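You operate a simulated robot arm through the tools that you are given. There is no shell and no other tool.

The job below is to be done with a simulated robot arm. You get a single attempt, and the scene is never put back.

## Task
Put things in order on the small table. At the end: the purple plum jam jar stands on top of the green wiping block; the orange dessert pot stands where the purple plum jam jar stood; the yellow tyre chalk is in the small grey bucket; the white rubber packer stands where the orange dessert pot stood; whatever was shut is shut again. Leave all else as you found it, and nothing knocked over.

It is judged by the outcome, as a careful person would: the job done as asked, and still so three seconds after it is handed in. It fails if anything else is knocked over, pushed out of place, dropped, spilled or broken.

## Robot
A 7-joint arm with a two-finger parallel gripper, fixed in place. Base frame: the origin is at the foot of the arm, x ahead of it, y to its left, z up; the work surface is at about z = 0. Lengths are in mm, angles in rad, forces in N, time in s.
With the tool pointing down near the work surface it reaches from about 240 to 620 mm from the base axis. Its first joint turns from -1.152 to 1.152 rad. Payload 2.6 kg.
The tool frame sits at the grasp point between the pads (the TCP): z along the fingers, y along the line on which they close. The tips reach 30 mm beyond it. Largest opening 94 mm; finger width 28, thickness 10; the body of the gripper, 50 by 96 mm, starts 55 mm behind the TCP.
Orientation is told as [roll, pitch, yaw] about the base's x, y, z axes, in that order, counted from this pose: with the fingers straight down and closing along the base's y, the tool's x points along the base's -x, its y along +y and its z along -z.

## Interface
- The arm moves only by the tool apply_moves. Its argument "plan" is a list that holds one entry, the list of rows, each a list of 7 numbers: the shift along the tool's x, y, z in m, then the turn, a rotation vector about the tool's x, y, z in rad, then the opening, from 0 (shut) to 1 (fully open). In form: [[[tx, ty, tz, rx, ry, rz, grip], ...]]. A call has 1 to 20 rows; each row is the pose to reach, as a shift and turn from the pose commanded when the call began, along the tool's axes at that moment. A row lasts 0.2 s, in which the tool goes at most 50 mm and 0.15 rad; a call with a longer step from one row to the next is refused whole, and so is a gripper value outside its range. A pose out of reach is approached as far as the arm can. The call stops where the force on the tool passes 40 N (or 10 N more than at its start, if that is more) or the arm is blocked; 0.2 s more then pass. The fingers move at their own pace (about 72 mm/s each) and stop on an object; they squeeze with about 29 N. The grip force told is the motor's: it shows also when the fingers shut on nothing. Time passes only in rows, and 0.2 s behind the last, so rows that repeat a pose let the fingers close. It gives the time, the measured TCP pose, the force on the tool (base axes), the opening and the grip force at its end, in the units of the frame above (readings bear some noise), with the torque about the TCP (base axes, N m) and any sound that the robot's microphone picked up.
- Cameras (640 x 400 px; columns grow to the right, rows downward): "scene" is fixed at [31, 443.4, 565.7]; the picture's right is [-0.72, -0.69, 0.00], its down [-0.43, 0.45, -0.78] and it looks along [0.54, -0.57, -0.62] (base axes); focal length 274 px, centre (320, 200). "wrist" rides on the gripper at [76, 14, -102] in the tool frame; the picture's right is [-0.18, 0.98, 0.00], its down [-0.75, -0.14, -0.64] and it looks along [-0.63, -0.12, 0.77] (tool axes); focal length 243 px, centre (320, 200). There is no depth. A picture from a camera that has moved, and an enlarged one, comes with that camera's place and axes in the base frame and with its lens. The place of the scene camera against the robot may be out by one fixed shift of up to 18 mm in any direction.
- camera(camera): a new picture of that camera. The clock stands still meanwhile.
- inspect(camera, box): a new picture of the part [left, top, right, bottom] of that camera's present view, enlarged. The clock stands still meanwhile.
- close_job(): hands the job in; it is judged then, once.

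Nothing tells you positions but the pictures and the camera data. Unless the task says otherwise, let go and move clear before handing in.

The tools are called after "Call:" as name(argument=value, ...) on one line, values as JSON. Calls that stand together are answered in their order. apply_moves: Moves the arm, as the interface text tells. Its arguments: {"type":"object","properties":{"plan":{"type":"array","items":{"type":"array","items":{"type":"array","items":{"type":"number"}}}}},"required":["plan"]} The other tools are called the same way: camera (camera) takes a picture; inspect (camera, box) takes an enlarged picture of a part of a camera's view; close_job () hands the job in.

At the start:

```text
time_s: 0.0
ee_pos: [331.1, 83.9, 371.5]
tool_rot: [0.0, 0.001, -0.001]
contact_force: [-0.2, -0.2, 0.9]
moment: [0.04, 0.0, 0.0]
finger_gap: 93.6
grasp_force: 0.0
```

scene: 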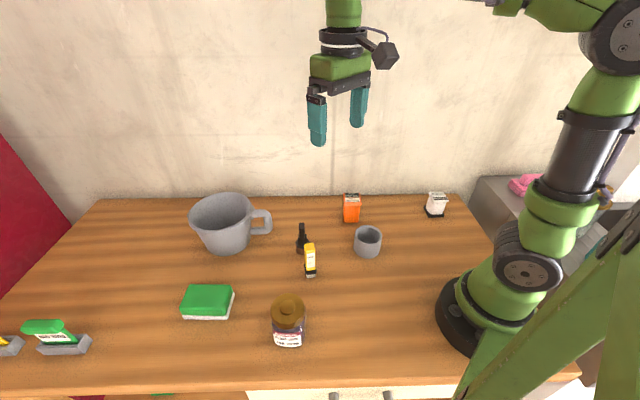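
wrist: 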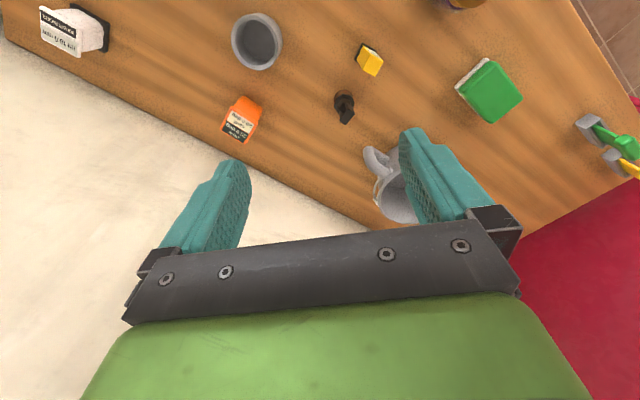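

I see a wooden table with a large grey mug-like vessel, a small grey cup, a green block, a dark jar, a yellow item, an orange pot and a white item. I will look closer at each before moving.

Call:
inspect(camera="scene", box=[160, 180, 320, 280])

Call:
inspect(camera="scene", box=[300, 180, 460, 280])

Call:
inspect(camera="scene", box=[160, 270, 320, 370])

Call:
inspect(camera="scene", box=[0, 300, 160, 400])

Call:
inspect(camera="wrist", box=[20, 0, 300, 175])

Call:
inspect(camera="wrist", box=[320, 0, 640, 200])

```text
4.00 times, centred on (240, 230) of scene
camera zoom: at [31.0, 443.4, 565.7], right [-0.72, -0.69, 0.0], down [-0.43, 0.45, -0.78], along [0.54, -0.57, -0.62], focal length 1095 px, centre (640, 80)
```

zoom: 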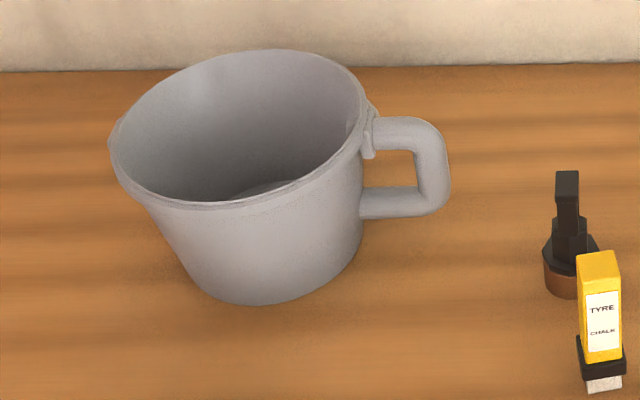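

```text
4.00 times, centred on (380, 230) of scene
camera zoom: at [31.0, 443.4, 565.7], right [-0.72, -0.69, 0.0], down [-0.43, 0.45, -0.78], along [0.54, -0.57, -0.62], focal length 1095 px, centre (80, 80)
```

zoom: 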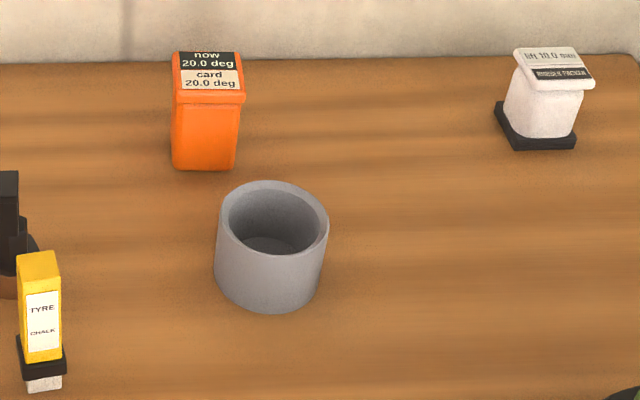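

```text
4.00 times, centred on (240, 320) of scene
camera zoom: at [31.0, 443.4, 565.7], right [-0.72, -0.69, 0.0], down [-0.43, 0.45, -0.78], along [0.54, -0.57, -0.62], focal length 1095 px, centre (640, -280)
```

zoom: 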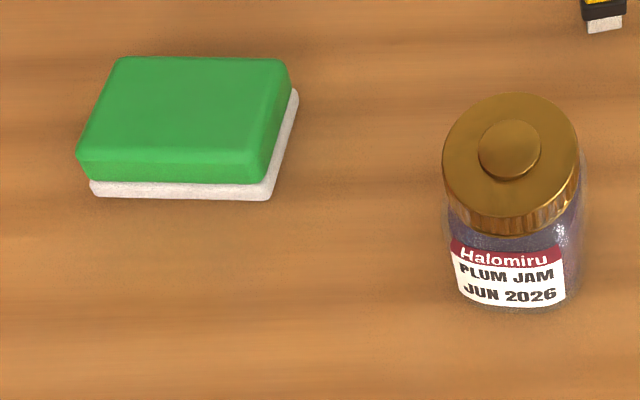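

```text
4.00 times, centred on (80, 350) of scene
camera zoom: at [31.0, 443.4, 565.7], right [-0.72, -0.69, 0.0], down [-0.43, 0.45, -0.78], along [0.54, -0.57, -0.62], focal length 1095 px, centre (1280, -400)
```

zoom: 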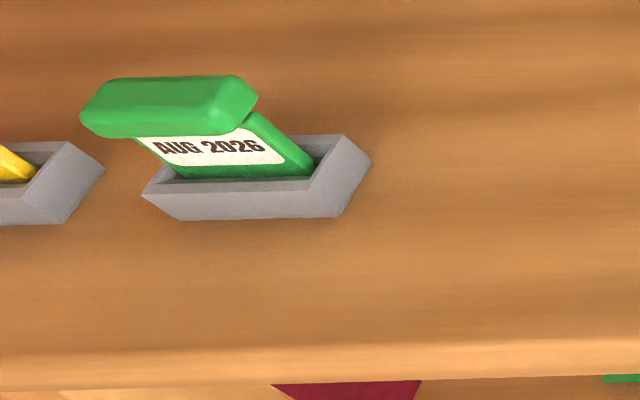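

```text
2.29 times, centred on (160, 88) of wrist
camera zoom: at [254.8, 95.3, 475.1], right [0.18, 0.98, 0.0], down [0.75, -0.14, 0.64], along [0.63, -0.12, -0.77], focal length 555 px, centre (686, 457)
```

zoom: 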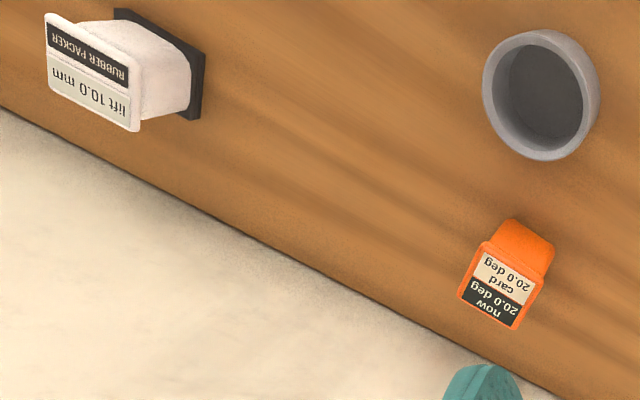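

```text
2.00 times, centred on (480, 100) of wrist
camera zoom: at [254.8, 95.3, 475.1], right [0.18, 0.98, 0.0], down [0.75, -0.14, 0.64], along [0.63, -0.12, -0.77], focal length 485 px, centre (0, 400)
```

zoom: 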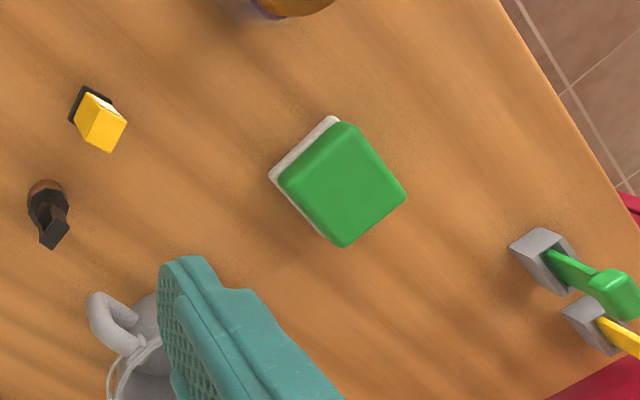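

Before moving I want better close-ups of the two grey vessels, the chalk and the labels.

Call:
inspect(camera="scene", box=[180, 185, 280, 260])

Call:
inspect(camera="scene", box=[290, 215, 330, 285])

Call:
inspect(camera="wrist", box=[330, 120, 430, 230])

Call:
inspect(camera="wrist", box=[320, 30, 400, 130])

Call:
inspect(camera="scene", box=[240, 340, 460, 400])

Call:
inspect(camera="scene", box=[460, 150, 640, 330])

```text
5.33 times, centred on (230, 222) of scene
camera zoom: at [31.0, 443.4, 565.7], right [-0.72, -0.69, 0.0], down [-0.43, 0.45, -0.78], along [0.54, -0.57, -0.62], focal length 1460 px, centre (800, 80)
```

zoom: 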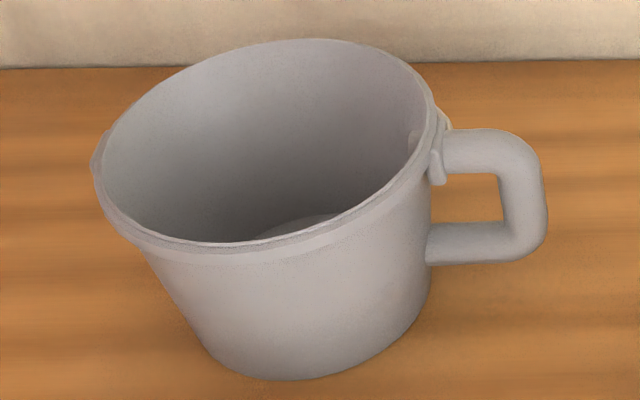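

```text
5.71 times, centred on (310, 250) of scene
camera zoom: at [31.0, 443.4, 565.7], right [-0.72, -0.69, 0.0], down [-0.43, 0.45, -0.78], along [0.54, -0.57, -0.62], focal length 1564 px, centre (377, -86)
```

zoom: 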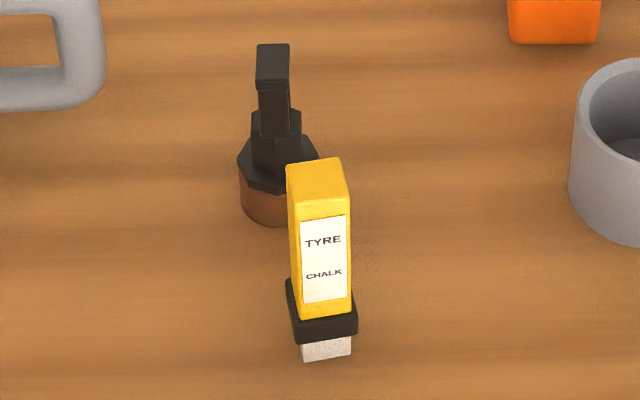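

```text
3.64 times, centred on (380, 175) of wrist
camera zoom: at [254.8, 95.3, 475.1], right [0.18, 0.98, 0.0], down [0.75, -0.14, 0.64], along [0.63, -0.12, -0.77], focal length 882 px, centre (102, 291)
```

zoom: 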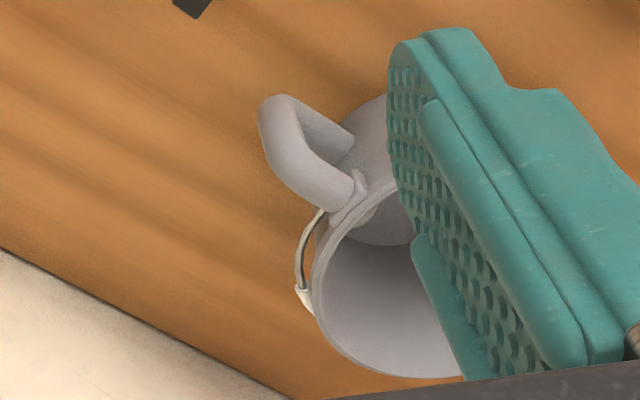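

```text
4.00 times, centred on (360, 80) of wrist
camera zoom: at [254.8, 95.3, 475.1], right [0.18, 0.98, 0.0], down [0.75, -0.14, 0.64], along [0.63, -0.12, -0.77], focal length 970 px, centre (160, 680)
```

zoom: 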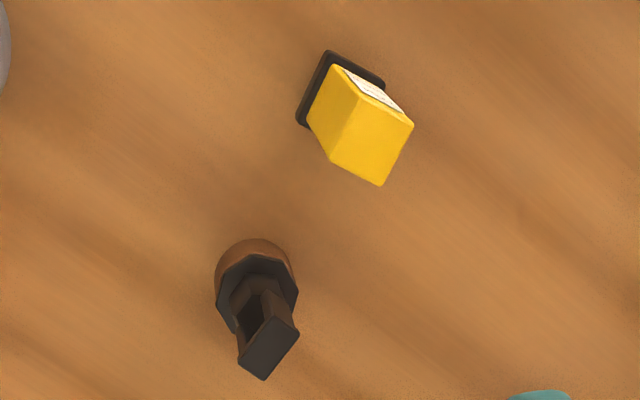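

```text
2.91 times, centred on (350, 370) of scene
camera zoom: at [31.0, 443.4, 565.7], right [-0.72, -0.69, 0.0], down [-0.43, 0.45, -0.78], along [0.54, -0.57, -0.62], focal length 796 px, centre (233, -294)
```

zoom: 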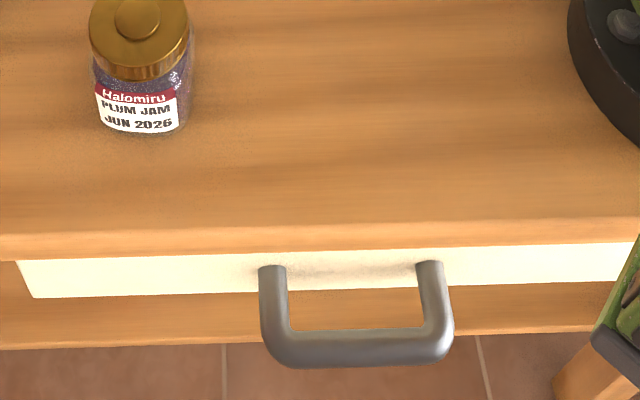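

```text
2.22 times, centred on (550, 240) of scene
camera zoom: at [31.0, 443.4, 565.7], right [-0.72, -0.69, 0.0], down [-0.43, 0.45, -0.78], along [0.54, -0.57, -0.62], focal length 608 px, centre (-191, 111)
```

zoom: 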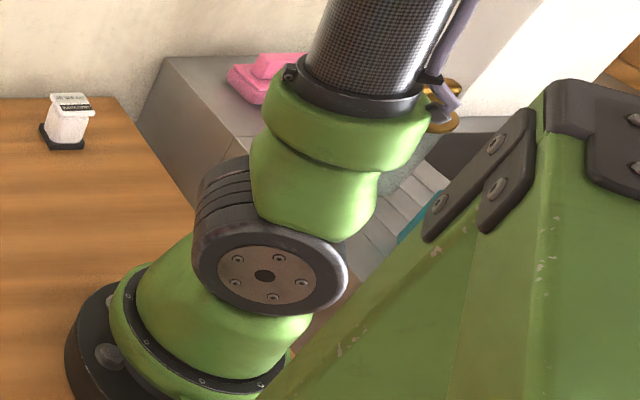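

The bigger vessel has a wire bail with a grip as well as a side handle, so I take it to be the bucket. The small one is a plain cup. The drawer is shut and I don't need it. Next I move the wrist camera to see the jar and block side more precisely.

Call:
apply_moves(plan=[[[0.016, 0.033, 0.008, 0, 0, 0, 1], [0.032, 0.066, 0.016, 0, 0, 0, 1], [0.048, 0.1, 0.025, 0, 0, 0, 1], [0.064, 0.133, 0.033, 0, 0, 0, 1], [0.081, 0.166, 0.041, 0, 0, 0, 1], [0.081, 0.166, 0.041, 0, 0, 0, 1]]])

Call:
camera(camera="wrist")

```text
time_s: 1.4
ee_pos: [248.0, 249.3, 332.1]
tool_rot: [-0.001, 0.001, 0.0]
contact_force: [-1.1, -0.9, -0.1]
moment: [0.01, 0.02, 0.01]
finger_gap: 94.2
grasp_force: 0.1
```

```text
taken
camera wrist: at [172.5, 261.7, 434.4], right [0.18, 0.98, 0.0], down [0.75, -0.14, 0.64], along [0.63, -0.12, -0.77], focal length 243 px, centre (320, 200)
```

wrist: 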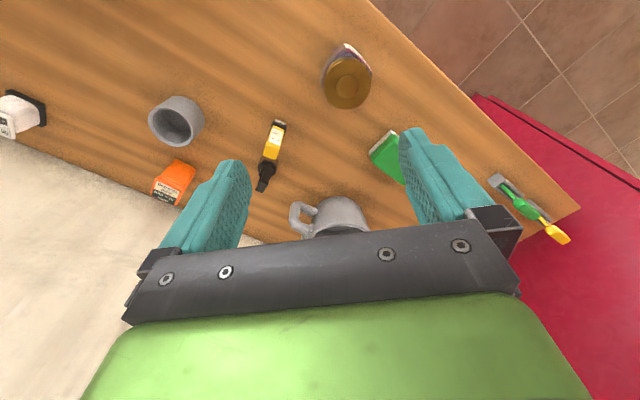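

The jar is now in view near the top centre, with the block and bucket further out. I'll zoom in on each for measurements.

Call:
inspect(camera="wrist", box=[300, 30, 400, 120])

Call:
inspect(camera="wrist", box=[350, 110, 420, 200])

Call:
inspect(camera="wrist", box=[230, 100, 310, 200])

Call:
inspect(camera="wrist", box=[0, 80, 220, 215])

```text
4.44 times, centred on (350, 75) of wrist
camera zoom: at [172.5, 261.7, 434.4], right [0.18, 0.98, 0.0], down [0.75, -0.14, 0.64], along [0.63, -0.12, -0.77], focal length 1078 px, centre (187, 756)
```

zoom: 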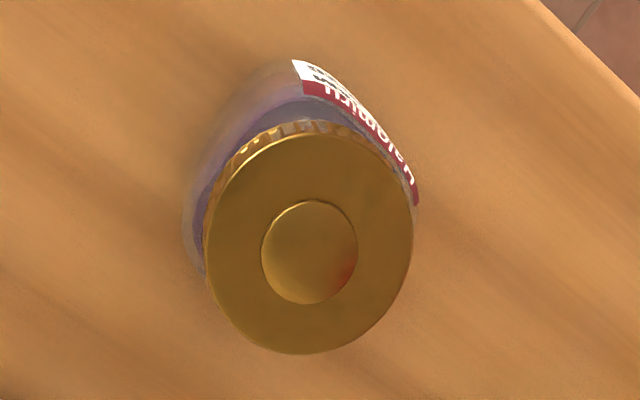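

```text
4.44 times, centred on (385, 155) of wrist
camera zoom: at [172.5, 261.7, 434.4], right [0.18, 0.98, 0.0], down [0.75, -0.14, 0.64], along [0.63, -0.12, -0.77], focal length 1078 px, centre (31, 400)
```

zoom: 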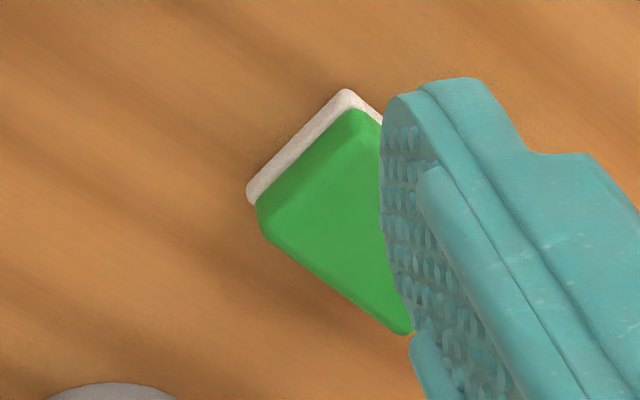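

```text
4.00 times, centred on (270, 150) of wrist
camera zoom: at [172.5, 261.7, 434.4], right [0.18, 0.98, 0.0], down [0.75, -0.14, 0.64], along [0.63, -0.12, -0.77], focal length 970 px, centre (520, 400)
```

zoom: 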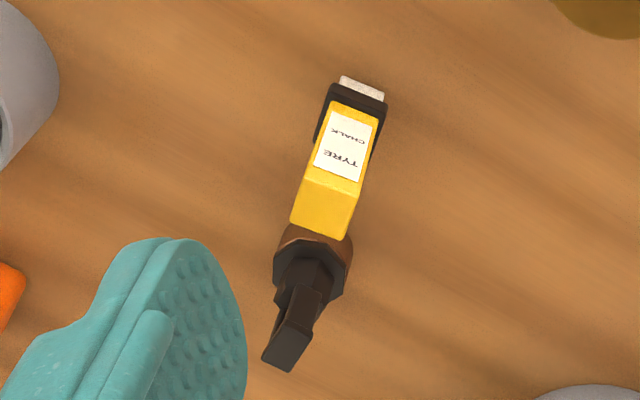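

```text
2.91 times, centred on (110, 148) of wrist
camera zoom: at [172.5, 261.7, 434.4], right [0.18, 0.98, 0.0], down [0.75, -0.14, 0.64], along [0.63, -0.12, -0.77], focal length 706 px, centre (931, 353)
```

zoom: 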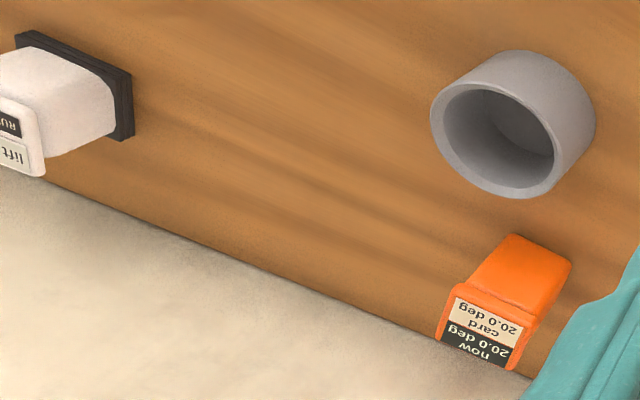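

From the wrist view, the jar stands at about (267, 282), is roughly 88 mm tall and about 69 mm across. The block is centred near (438, 368) with its long side along the table. I'll turn the tool to line up with the table and hover above the jar.

Call:
apply_moves(plan=[[[-0.003, 0.005, 0.018, 0, 0, -0.128, 1], [-0.006, 0.01, 0.036, 0, 0, -0.256, 1], [-0.009, 0.016, 0.055, 0, 0, -0.385, 1], [-0.012, 0.022, 0.073, 0, 0, -0.513, 1], [-0.015, 0.027, 0.091, 0, 0, -0.642, 1], [-0.017, 0.032, 0.11, 0, 0, -0.77, 1], [-0.017, 0.032, 0.11, 0, 0, -0.77, 1], [-0.017, 0.032, 0.11, 0, 0, -0.77, 1]]])

Call:
camera(camera="wrist")

Call:
camera(camera="scene")

```text
time_s: 3.2
ee_pos: [266.2, 281.5, 220.8]
tool_rot: [0.001, 0.0, 0.771]
contact_force: [0.6, 0.6, 0.0]
moment: [0.0, -0.01, 0.01]
finger_gap: 94.0
grasp_force: 0.0
```

```text
taken
camera wrist: at [202.2, 237.1, 324.1], right [-0.55, 0.83, 0.0], down [0.64, 0.42, 0.64], along [0.53, 0.36, -0.77], focal length 243 px, centre (320, 200)
```

wrist: 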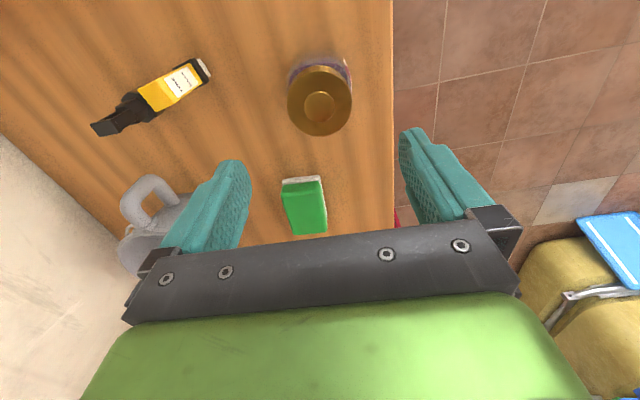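

```text
taken
```

scene: 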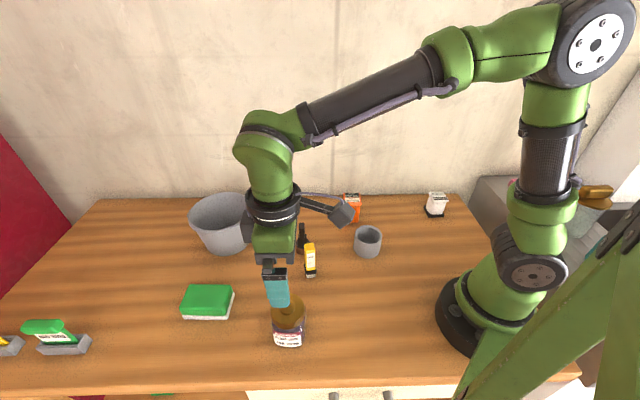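

The jar lid is about under the tool. I'll zoom in to fix its centre.

Call:
inspect(camera="wrist", box=[270, 45, 370, 145])

Call:
inspect(camera="wrist", box=[260, 160, 360, 240])

Call:
inspect(camera="scene", box=[240, 250, 340, 360])

```text
4.00 times, centred on (320, 95) of wrist
camera zoom: at [202.2, 237.1, 324.1], right [-0.55, 0.83, 0.0], down [0.64, 0.42, 0.64], along [0.53, 0.36, -0.77], focal length 970 px, centre (320, 620)
```

zoom: 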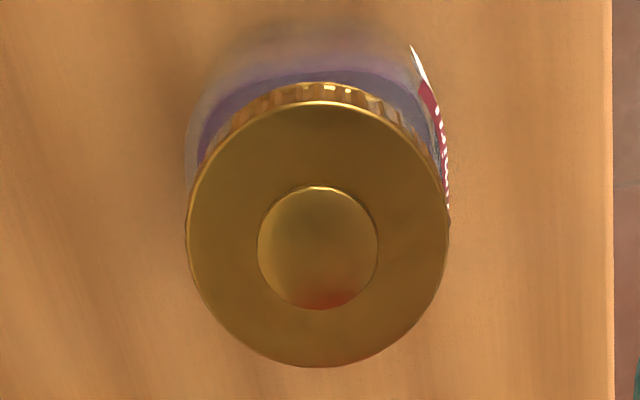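

```text
5.00 times, centred on (310, 200) of wrist
camera zoom: at [202.2, 237.1, 324.1], right [-0.55, 0.83, 0.0], down [0.64, 0.42, 0.64], along [0.53, 0.36, -0.77], focal length 1213 px, centre (370, 200)
```

zoom: 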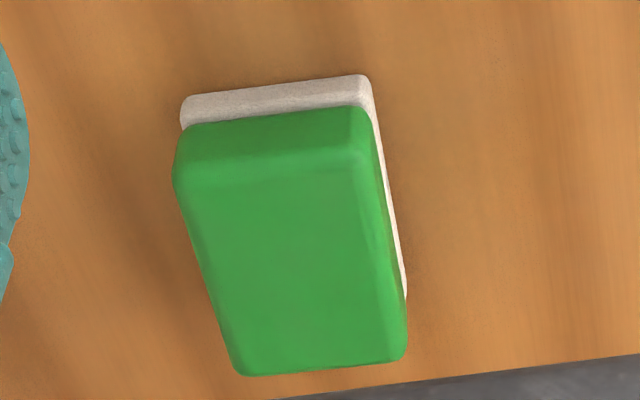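

```text
3.64 times, centred on (290, 305) of scene
camera zoom: at [31.0, 443.4, 565.7], right [-0.72, -0.69, 0.0], down [-0.43, 0.45, -0.78], along [0.54, -0.57, -0.62], focal length 995 px, centre (429, -182)
```

zoom: 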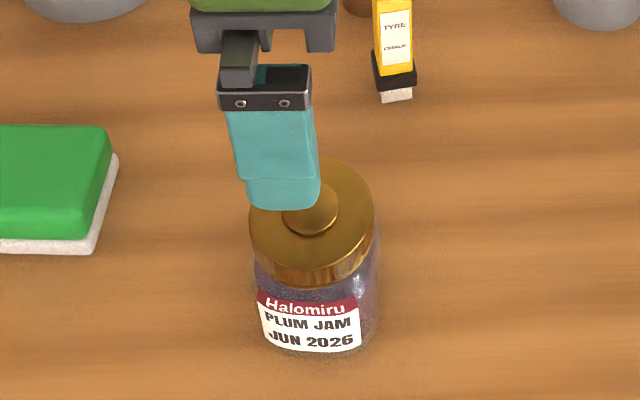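

The jar centre comes out near (268, 281), just under the tool. I'll go straight down beside it with the fingers open.

Call:
apply_moves(plan=[[[-0.001, -0.001, 0.04, 0, 0, 0, 1], [-0.001, -0.001, 0.075, 0, 0, 0, 1], [-0.001, -0.001, 0.1, 0, 0, 0, 1], [-0.001, -0.001, 0.12, 0, 0, 0, 1], [-0.001, -0.001, 0.14, 0, 0, 0, 1], [-0.001, -0.001, 0.155, 0, 0, 0, 1], [-0.001, -0.001, 0.168, 0, 0, 0, 1], [-0.001, -0.001, 0.178, 0, 0, 0, 1], [-0.001, -0.001, 0.178, 0, 0, 0, 1]]])

Call:
camera(camera="wrist")

Call:
inspect(camera="scene", box=[220, 230, 360, 370])

```text
time_s: 5.2
ee_pos: [267.1, 280.0, 43.4]
tool_rot: [0.001, -0.001, 0.769]
contact_force: [-0.1, 0.2, -0.6]
moment: [-0.02, -0.03, -0.03]
finger_gap: 94.0
grasp_force: 0.2
```

```text
taken
camera wrist: at [203.4, 235.6, 146.4], right [-0.55, 0.83, 0.0], down [0.64, 0.42, 0.64], along [0.54, 0.35, -0.77], focal length 243 px, centre (320, 200)
```

wrist: 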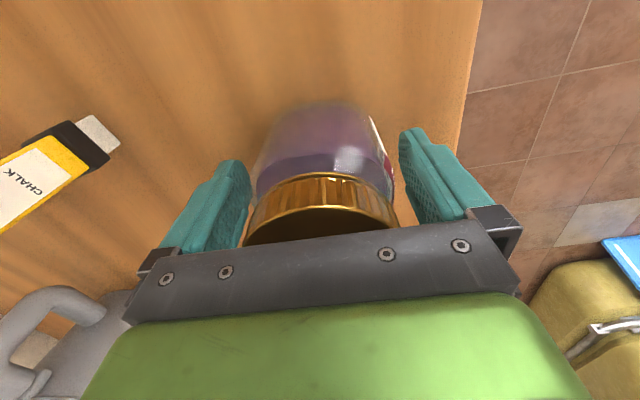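

```text
2.86 times, centred on (290, 300) of scene
camera zoom: at [31.0, 443.4, 565.7], right [-0.72, -0.69, 0.0], down [-0.43, 0.45, -0.78], along [0.54, -0.57, -0.62], focal length 782 px, centre (406, -86)
```

zoom: 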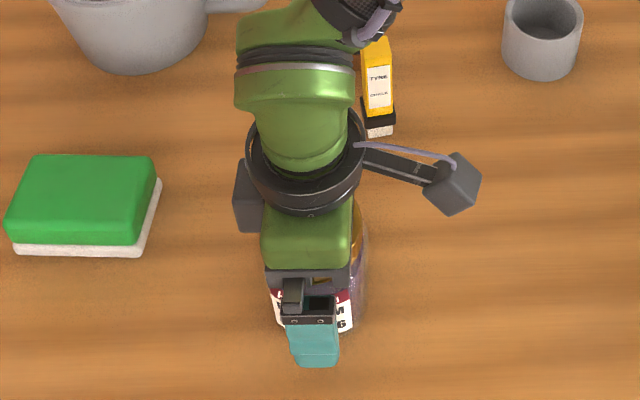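

The fingers are either side of the jar with its lid below the palm. Now I'll close on it.

Call:
apply_moves(plan=[[[0, 0, 0, 0, 0, 0, 0.8], [0, 0, 0, 0, 0, 0, 0.6], [0, 0, 0, 0, 0, 0, 0.4], [0, 0, 0, 0, 0, 0, 0.2], [0, 0, 0, 0, 0, 0, 0]]])

Call:
camera(camera="wrist")

```text
time_s: 6.4
ee_pos: [267.6, 279.6, 44.4]
tool_rot: [0.0, -0.001, 0.77]
contact_force: [1.5, -0.9, -0.1]
moment: [-0.06, 0.03, -0.01]
finger_gap: 68.4
grasp_force: 29.1
```

```text
taken
camera wrist: at [203.5, 235.7, 146.6], right [-0.55, 0.83, 0.0], down [0.64, 0.42, 0.64], along [0.54, 0.35, -0.77], focal length 243 px, centre (320, 200)
```

wrist: 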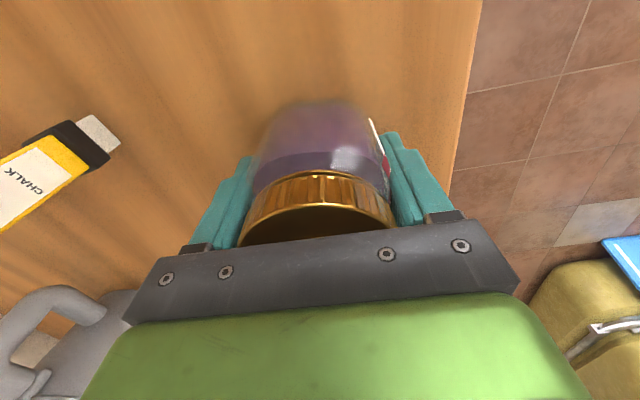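

The jar is held (68 mm wide). I'll lift it straight up and check that it comes cleanly.

Call:
apply_moves(plan=[[[0, 0, -0.01, 0, 0, 0, 0], [0, 0, -0.03, 0, 0, 0, 0], [0, 0, -0.06, 0, 0, 0, 0], [0, 0, -0.09, 0, 0, 0, 0], [0, 0, -0.12, 0, 0, 0, 0], [0, 0, -0.12, 0, 0, 0, 0]]])

Call:
camera(camera="wrist")

Call:
camera(camera="scene")

```text
time_s: 7.8
ee_pos: [265.5, 280.0, 164.0]
tool_rot: [-0.001, 0.0, 0.771]
contact_force: [0.0, 0.3, -3.8]
moment: [-0.03, -0.04, 0.01]
finger_gap: 67.4
grasp_force: 28.7
```

```text
taken
camera wrist: at [201.5, 234.3, 265.5], right [-0.55, 0.83, 0.0], down [0.64, 0.42, 0.64], along [0.53, 0.35, -0.77], focal length 243 px, centre (320, 200)
```

wrist: 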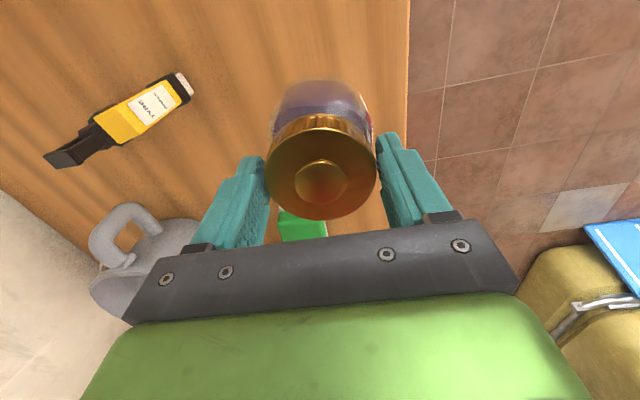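

```text
taken
```

scene: 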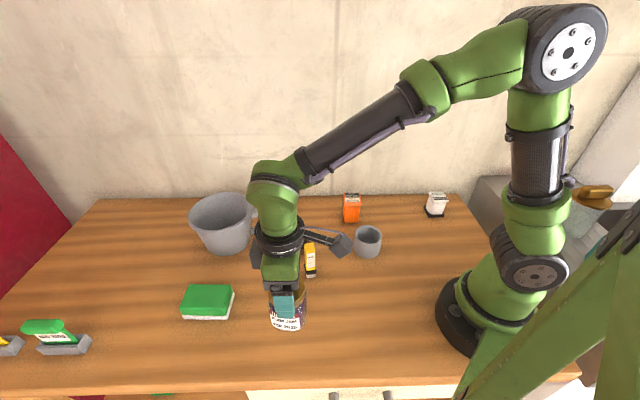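

The jar appears to sit much lower in the fingers than when I gripped it, so it may have slipped. I'll check closely before doing anything more.

Call:
inspect(camera="wrist", box=[230, 60, 410, 240])

Call:
inspect(camera="scene", box=[240, 250, 340, 350])

```text
2.22 times, centred on (320, 150) of wrist
camera zoom: at [201.5, 234.3, 265.5], right [-0.55, 0.83, 0.0], down [0.64, 0.42, 0.64], along [0.53, 0.35, -0.77], focal length 539 px, centre (320, 311)
```

zoom: 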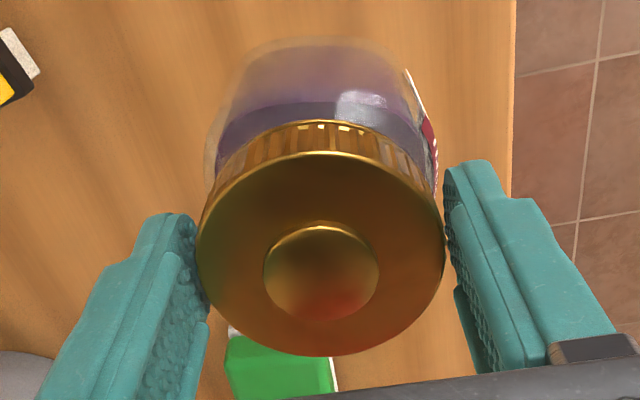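

```text
4.00 times, centred on (290, 300) of scene
camera zoom: at [31.0, 443.5, 565.7], right [-0.72, -0.69, 0.0], down [-0.43, 0.45, -0.78], along [0.54, -0.57, -0.62], focal length 1095 px, centre (440, -200)
```

zoom: 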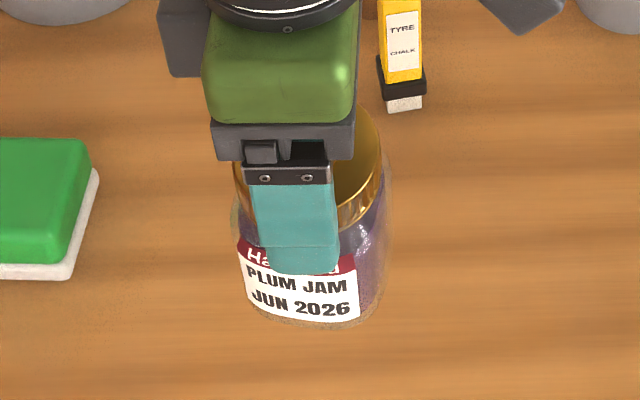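

The jar has slid down about 50 mm in the fingers and now seems held only by its lid. I'll lower it straight back over its own spot before it can fall.

Call:
apply_moves(plan=[[[0, 0, 0.03, 0, 0, 0, 0], [0, 0, 0.055, 0, 0, 0, 0]]])

Call:
inspect(camera="wrist", box=[230, 60, 410, 240])

Call:
inspect(camera="scene", box=[240, 250, 340, 350])

```text
time_s: 8.4
ee_pos: [266.9, 281.0, 108.3]
tool_rot: [-0.001, 0.0, 0.769]
contact_force: [-0.1, -0.1, -3.5]
moment: [0.0, -0.01, -0.02]
finger_gap: 67.1
grasp_force: 29.5
```

```text
2.22 times, centred on (320, 150) of wrist
camera zoom: at [203.3, 235.3, 210.9], right [-0.55, 0.83, 0.0], down [0.64, 0.42, 0.64], along [0.54, 0.35, -0.77], focal length 539 px, centre (320, 311)
```

zoom: 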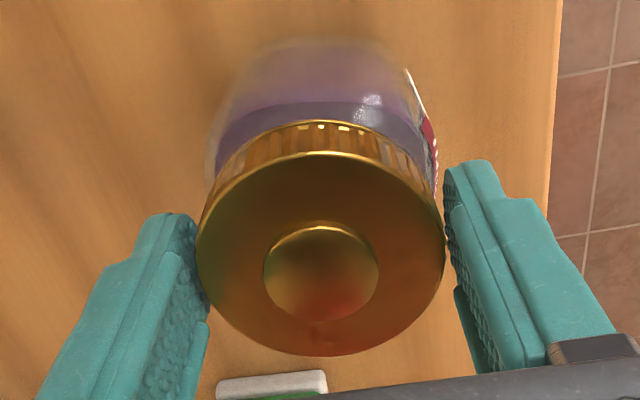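

```text
4.00 times, centred on (290, 300) of scene
camera zoom: at [31.0, 443.5, 565.7], right [-0.72, -0.69, 0.0], down [-0.43, 0.45, -0.78], along [0.54, -0.57, -0.62], focal length 1095 px, centre (440, -200)
```

zoom: 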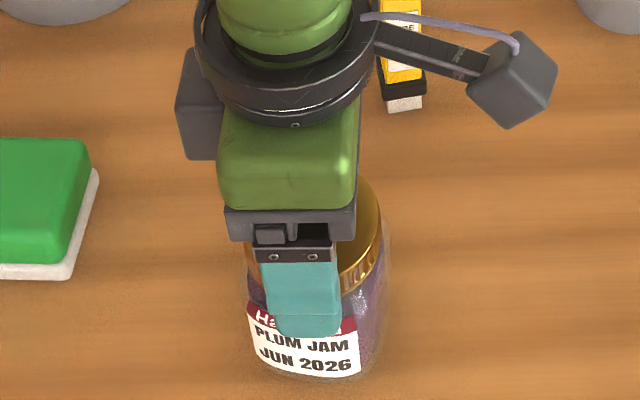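

The jar sits exactly as in the last picture, so it is now held firmly by its lid; it was the glass that was slippery. I'll lift gently with this lid grip and check again.

Call:
apply_moves(plan=[[[0, 0, -0.004, 0, 0, 0, 0], [0, 0, -0.012, 0, 0, 0, 0], [0, 0, -0.024, 0, 0, 0, 0], [0, 0, -0.036, 0, 0, 0, 0], [0, 0, -0.048, 0, 0, 0, 0], [0, 0, -0.058, 0, 0, 0, 0], [0, 0, -0.062, 0, 0, 0, 0], [0, 0, -0.062, 0, 0, 0, 0]]])

Call:
inspect(camera="wrist", box=[230, 60, 410, 240])

```text
time_s: 10.2
ee_pos: [268.4, 282.0, 171.7]
tool_rot: [0.0, -0.001, 0.772]
contact_force: [-0.3, 0.3, -3.3]
moment: [-0.01, 0.03, 0.01]
finger_gap: 67.1
grasp_force: 29.3
```

```text
2.22 times, centred on (320, 150) of wrist
camera zoom: at [203.3, 236.6, 273.3], right [-0.55, 0.83, 0.0], down [0.64, 0.42, 0.64], along [0.53, 0.35, -0.77], focal length 539 px, centre (320, 311)
```

zoom: 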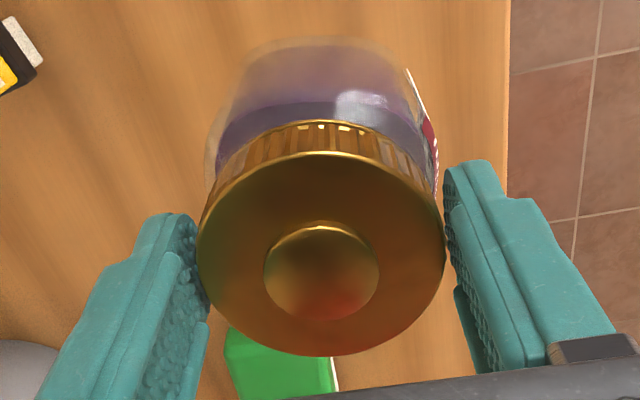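

The grip is unchanged and steady. I'll carry the jar slowly over to the block at a safe height.

Call:
apply_moves(plan=[[[-0.005, -0.0015, -0.004, 0, 0, 0, 0], [-0.015, -0.0047, -0.01, 0, 0, 0, 0], [-0.03, -0.0095, -0.012, 0, 0, 0, 0], [-0.046, -0.0145, -0.012, 0, 0, 0, 0], [-0.062, -0.0195, -0.012, 0, 0, 0, 0], [-0.078, -0.0246, -0.012, 0, 0, 0, 0], [-0.094, -0.0296, -0.012, 0, 0, 0, 0], [-0.11, -0.0347, -0.012, 0, 0, 0, 0], [-0.126, -0.0397, -0.012, 0, 0, 0, 0], [-0.142, -0.0448, -0.012, 0, 0, 0, 0], [-0.158, -0.0498, -0.012, 0, 0, 0, 0], [-0.172, -0.0542, -0.012, 0, 0, 0, 0], [-0.181, -0.057, -0.012, 0, 0, 0, 0], [-0.184, -0.058, -0.012, 0, 0, 0, 0], [-0.184, -0.058, -0.012, 0, 0, 0, 0], [-0.184, -0.058, -0.012, 0, 0, 0, 0]]])

Call:
camera(camera="wrist")

Call:
camera(camera="scene")

```text
time_s: 13.6
ee_pos: [441.2, 369.2, 181.4]
tool_rot: [-0.001, 0.0, 0.771]
contact_force: [-0.4, -0.5, -4.0]
moment: [-0.04, 0.0, 0.0]
finger_gap: 67.1
grasp_force: 28.7
```

```text
taken
camera wrist: at [376.1, 323.5, 284.8], right [-0.55, 0.83, 0.0], down [0.64, 0.42, 0.64], along [0.53, 0.35, -0.77], focal length 243 px, centre (320, 200)
```

wrist: 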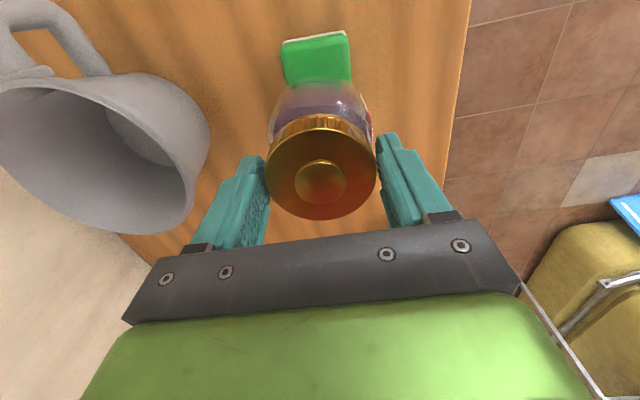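

```text
taken
```

scene: 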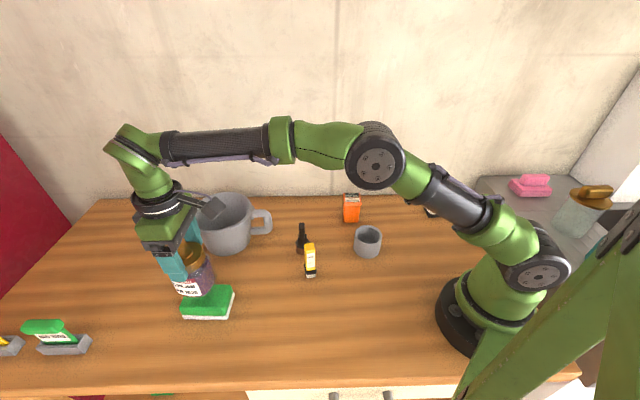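

The jar now hangs above the block. I'll zoom in to check how it lines up before lowering.

Call:
inspect(camera="wrist", box=[250, 20, 390, 130])

Call:
inspect(camera="scene", box=[150, 220, 270, 340])

```text
3.64 times, centred on (320, 75) of wrist
camera zoom: at [376.1, 323.5, 284.8], right [-0.55, 0.83, 0.0], down [0.64, 0.42, 0.64], along [0.53, 0.35, -0.77], focal length 882 px, centre (320, 654)
```

zoom: 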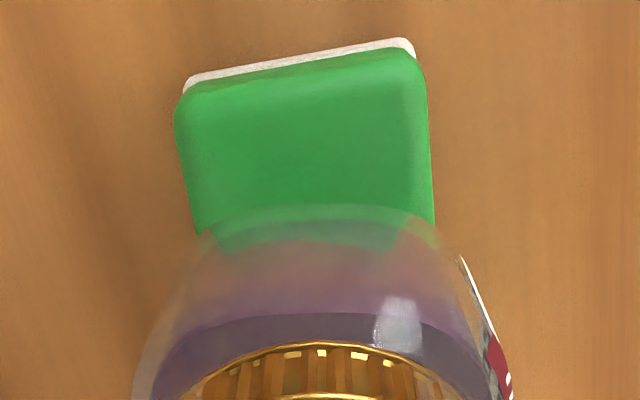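

```text
3.33 times, centred on (210, 280) of scene
camera zoom: at [31.0, 443.5, 565.7], right [-0.72, -0.69, 0.0], down [-0.43, 0.45, -0.78], along [0.54, -0.57, -0.62], focal length 912 px, centre (687, -67)
```

zoom: 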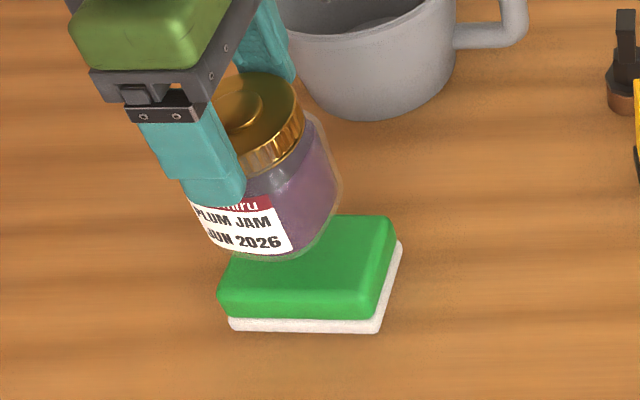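

The jar needs to shift about 5 mm back toward the robot to be centred on the block. I'll make that shift and lower to just above the block.

Call:
apply_moves(plan=[[[0.002, 0.0005, 0.005, 0, 0, 0, 0], [0.0045, 0.001, 0.015, 0, 0, 0, 0], [0.0045, 0.001, 0.025, 0, 0, 0, 0], [0.0045, 0.001, 0.033, 0, 0, 0, 0], [0.0045, 0.001, 0.039, 0, 0, 0, 0], [0.0045, 0.001, 0.042, 0, 0, 0, 0], [0.0045, 0.001, 0.042, 0, 0, 0, 0]]])

Call:
inspect(camera="wrist", box=[250, 20, 390, 130])

Call:
inspect(camera="scene", box=[150, 220, 270, 340])

```text
time_s: 15.2
ee_pos: [437.1, 366.7, 143.3]
tool_rot: [0.001, -0.005, 0.771]
contact_force: [-2.9, -0.6, 15.0]
moment: [-0.04, 0.28, -0.04]
finger_gap: 67.3
grasp_force: 28.8
```

```text
3.64 times, centred on (320, 75) of wrist
camera zoom: at [372.4, 320.5, 244.8], right [-0.55, 0.83, 0.0], down [0.64, 0.42, 0.65], along [0.54, 0.36, -0.76], focal length 882 px, centre (320, 654)
```

zoom: 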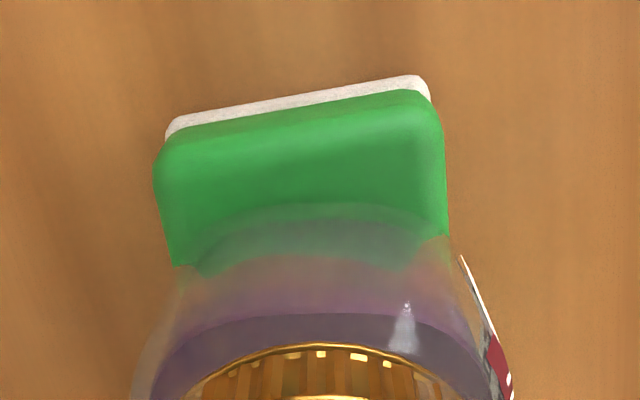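

```text
3.33 times, centred on (210, 280) of scene
camera zoom: at [30.9, 443.4, 565.8], right [-0.72, -0.69, 0.0], down [-0.43, 0.45, -0.78], along [0.54, -0.57, -0.62], focal length 912 px, centre (687, -67)
```

zoom: 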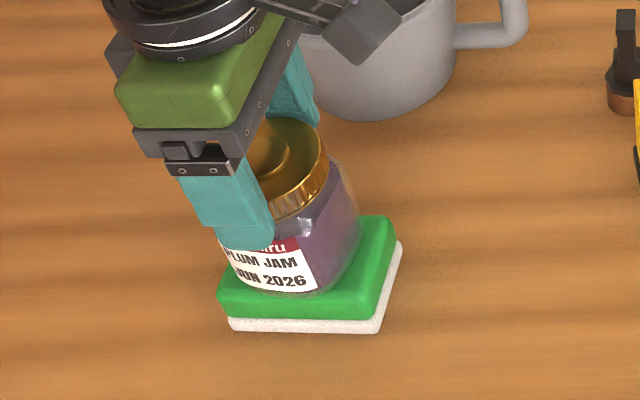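

The jar has touched the block, earlier than I expected. I'll back off a few millimetres and check the centring before setting it down.

Call:
apply_moves(plan=[[[0, 0, -0.004, 0, 0, 0, 0], [0, 0, -0.008, 0, 0, 0, 0], [0, 0, -0.008, 0, 0, 0, 0]]])

Call:
inspect(camera="wrist", box=[250, 20, 390, 130])

Call:
inspect(camera="scene", box=[170, 240, 250, 330])

Call:
inspect(camera="wrist", box=[230, 60, 410, 240])

```text
time_s: 16.0
ee_pos: [434.8, 364.3, 147.3]
tool_rot: [0.0, 0.001, 0.771]
contact_force: [-1.2, -0.3, -3.6]
moment: [0.0, -0.03, -0.02]
finger_gap: 67.2
grasp_force: 29.0
```

```text
3.64 times, centred on (320, 75) of wrist
camera zoom: at [371.6, 319.9, 250.5], right [-0.55, 0.83, 0.0], down [0.64, 0.42, 0.64], along [0.53, 0.35, -0.77], focal length 882 px, centre (320, 654)
```

zoom: 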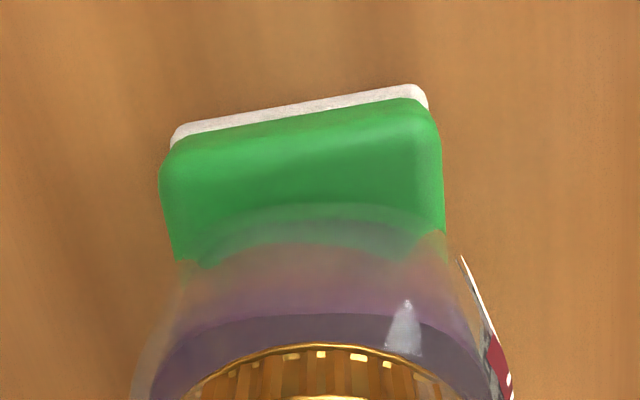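

```text
4.44 times, centred on (210, 285) of scene
camera zoom: at [31.0, 443.5, 565.7], right [-0.72, -0.69, 0.0], down [-0.43, 0.45, -0.78], along [0.54, -0.57, -0.62], focal length 1216 px, centre (809, -178)
```

zoom: 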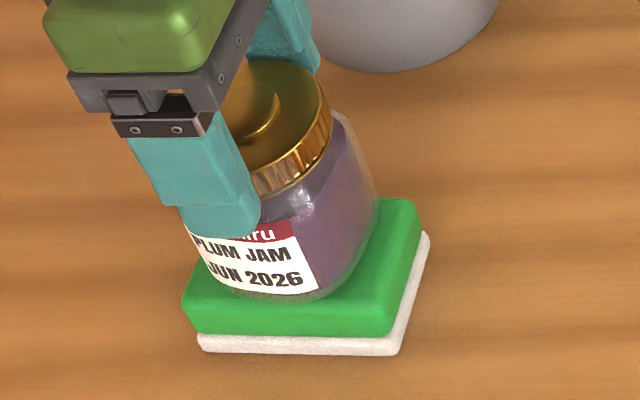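

```text
2.22 times, centred on (320, 150) of wrist
camera zoom: at [371.6, 319.9, 250.5], right [-0.55, 0.83, 0.0], down [0.64, 0.42, 0.64], along [0.53, 0.35, -0.77], focal length 539 px, centre (320, 311)
```

zoom: 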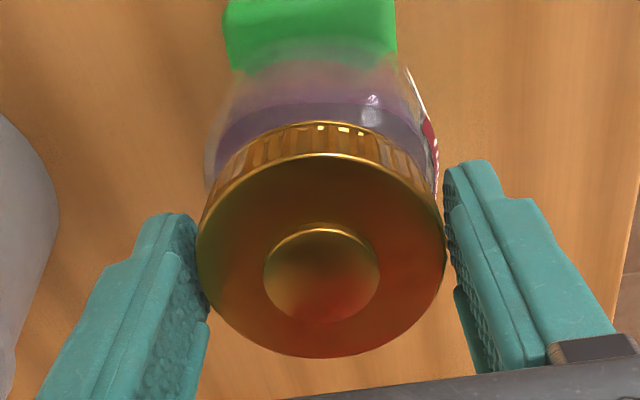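

The block has not moved, and from both views the jar is within a few millimetres of the block's centre. I'll lower it until it just rests.

Call:
apply_moves(plan=[[[0, 0, 0.002, 0, 0, 0, 0], [0, 0, 0.004, 0, 0, 0, 0], [0, 0, 0.0055, 0, 0, 0, 0], [0, 0, 0.0055, 0, 0, 0, 0]]])

```text
time_s: 17.0
ee_pos: [436.9, 365.0, 143.7]
tool_rot: [0.0, 0.0, 0.77]
contact_force: [-0.7, -0.5, -4.5]
moment: [-0.02, 0.03, -0.01]
finger_gap: 67.0
grasp_force: 28.7
```

It isn't resting yet, since the force still shows the jar's full weight. I'll take small steps down.

Call:
apply_moves(plan=[[[0, 0, 0.001, 0, 0, 0, 0], [0, 0, 0.0015, 0, 0, 0, 0], [0, 0, 0.0015, 0, 0, 0, 0]]])

```text
time_s: 17.8
ee_pos: [436.9, 364.8, 142.7]
tool_rot: [0.0, -0.002, 0.771]
contact_force: [-0.4, -1.4, 6.6]
moment: [-0.05, 0.04, -0.03]
finger_gap: 67.4
grasp_force: 28.5
```

The jar now rests on the block. I'll open the fingers gently.

Call:
apply_moves(plan=[[[0, 0, 0, 0, 0, 0, 0.73], [0, 0, 0, 0, 0, 0, 0.78], [0, 0, 0, 0, 0, 0, 0.85], [0, 0, 0, 0, 0, 0, 0.95], [0, 0, 0, 0, 0, 0, 1], [0, 0, 0, 0, 0, 0, 1]]])

Call:
inspect(camera="scene", box=[160, 220, 260, 330])

Call:
camera(camera="wrist")

```text
time_s: 19.2
ee_pos: [437.0, 364.8, 141.7]
tool_rot: [0.001, 0.001, 0.772]
contact_force: [-0.5, 0.1, 0.1]
moment: [0.01, -0.01, 0.01]
finger_gap: 93.9
grasp_force: 0.1
```

```text
3.64 times, centred on (210, 275) of scene
camera zoom: at [31.0, 443.4, 565.7], right [-0.72, -0.69, 0.0], down [-0.43, 0.45, -0.78], along [0.54, -0.57, -0.62], focal length 995 px, centre (720, -73)
```

zoom: 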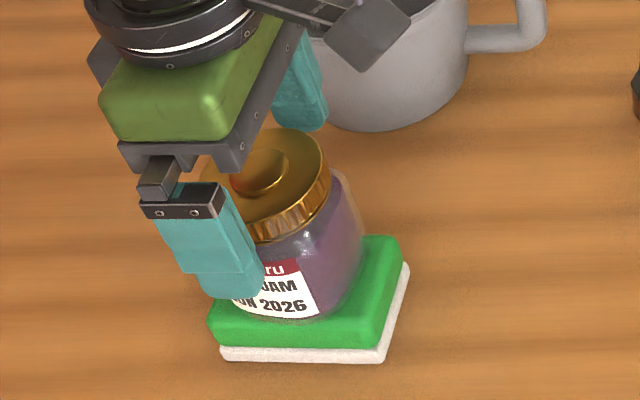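

```text
taken
camera wrist: at [372.0, 320.1, 244.1], right [-0.55, 0.83, 0.0], down [0.64, 0.42, 0.64], along [0.54, 0.35, -0.77], focal length 243 px, centre (320, 200)
```

wrist: 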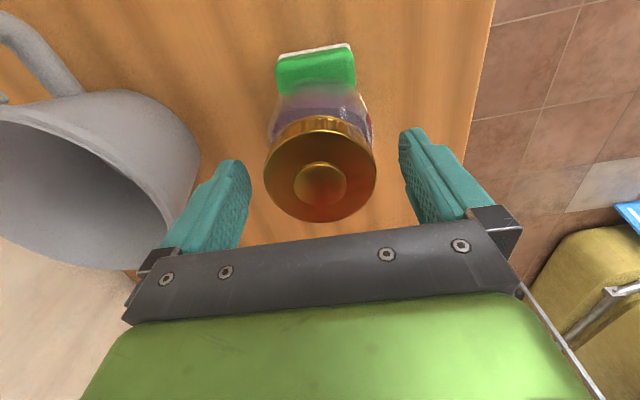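

The jar is standing on the block and the fingers are clear. I'll rise straight up and check from above.

Call:
apply_moves(plan=[[[0, 0, -0.015, 0, 0, 0, 1], [0, 0, -0.04, 0, 0, 0, 1], [0, 0, -0.08, 0, 0, 0, 1], [0, 0, -0.12, 0, 0, 0, 1], [0, 0, -0.15, 0, 0, 0, 1], [0, 0, -0.15, 0, 0, 0, 1]]])

Call:
camera(camera="wrist")

Call:
camera(camera="scene")

```text
time_s: 20.6
ee_pos: [416.6, 372.5, 289.6]
tool_rot: [0.0, -0.002, 0.771]
contact_force: [0.0, 0.9, 0.2]
moment: [-0.03, -0.04, 0.0]
finger_gap: 93.9
grasp_force: 0.2
out of reach, approached as far as the arm can: row 5, 6
```

```text
taken
camera wrist: at [353.0, 327.4, 391.7], right [-0.55, 0.83, 0.0], down [0.64, 0.42, 0.64], along [0.54, 0.36, -0.77], focal length 243 px, centre (320, 200)
```

wrist: 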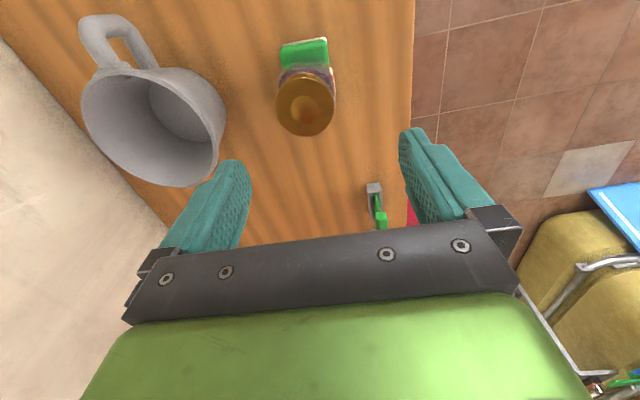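

```text
taken
```

scene: 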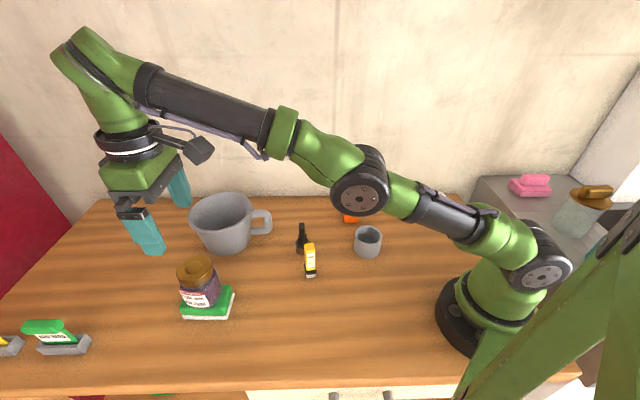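

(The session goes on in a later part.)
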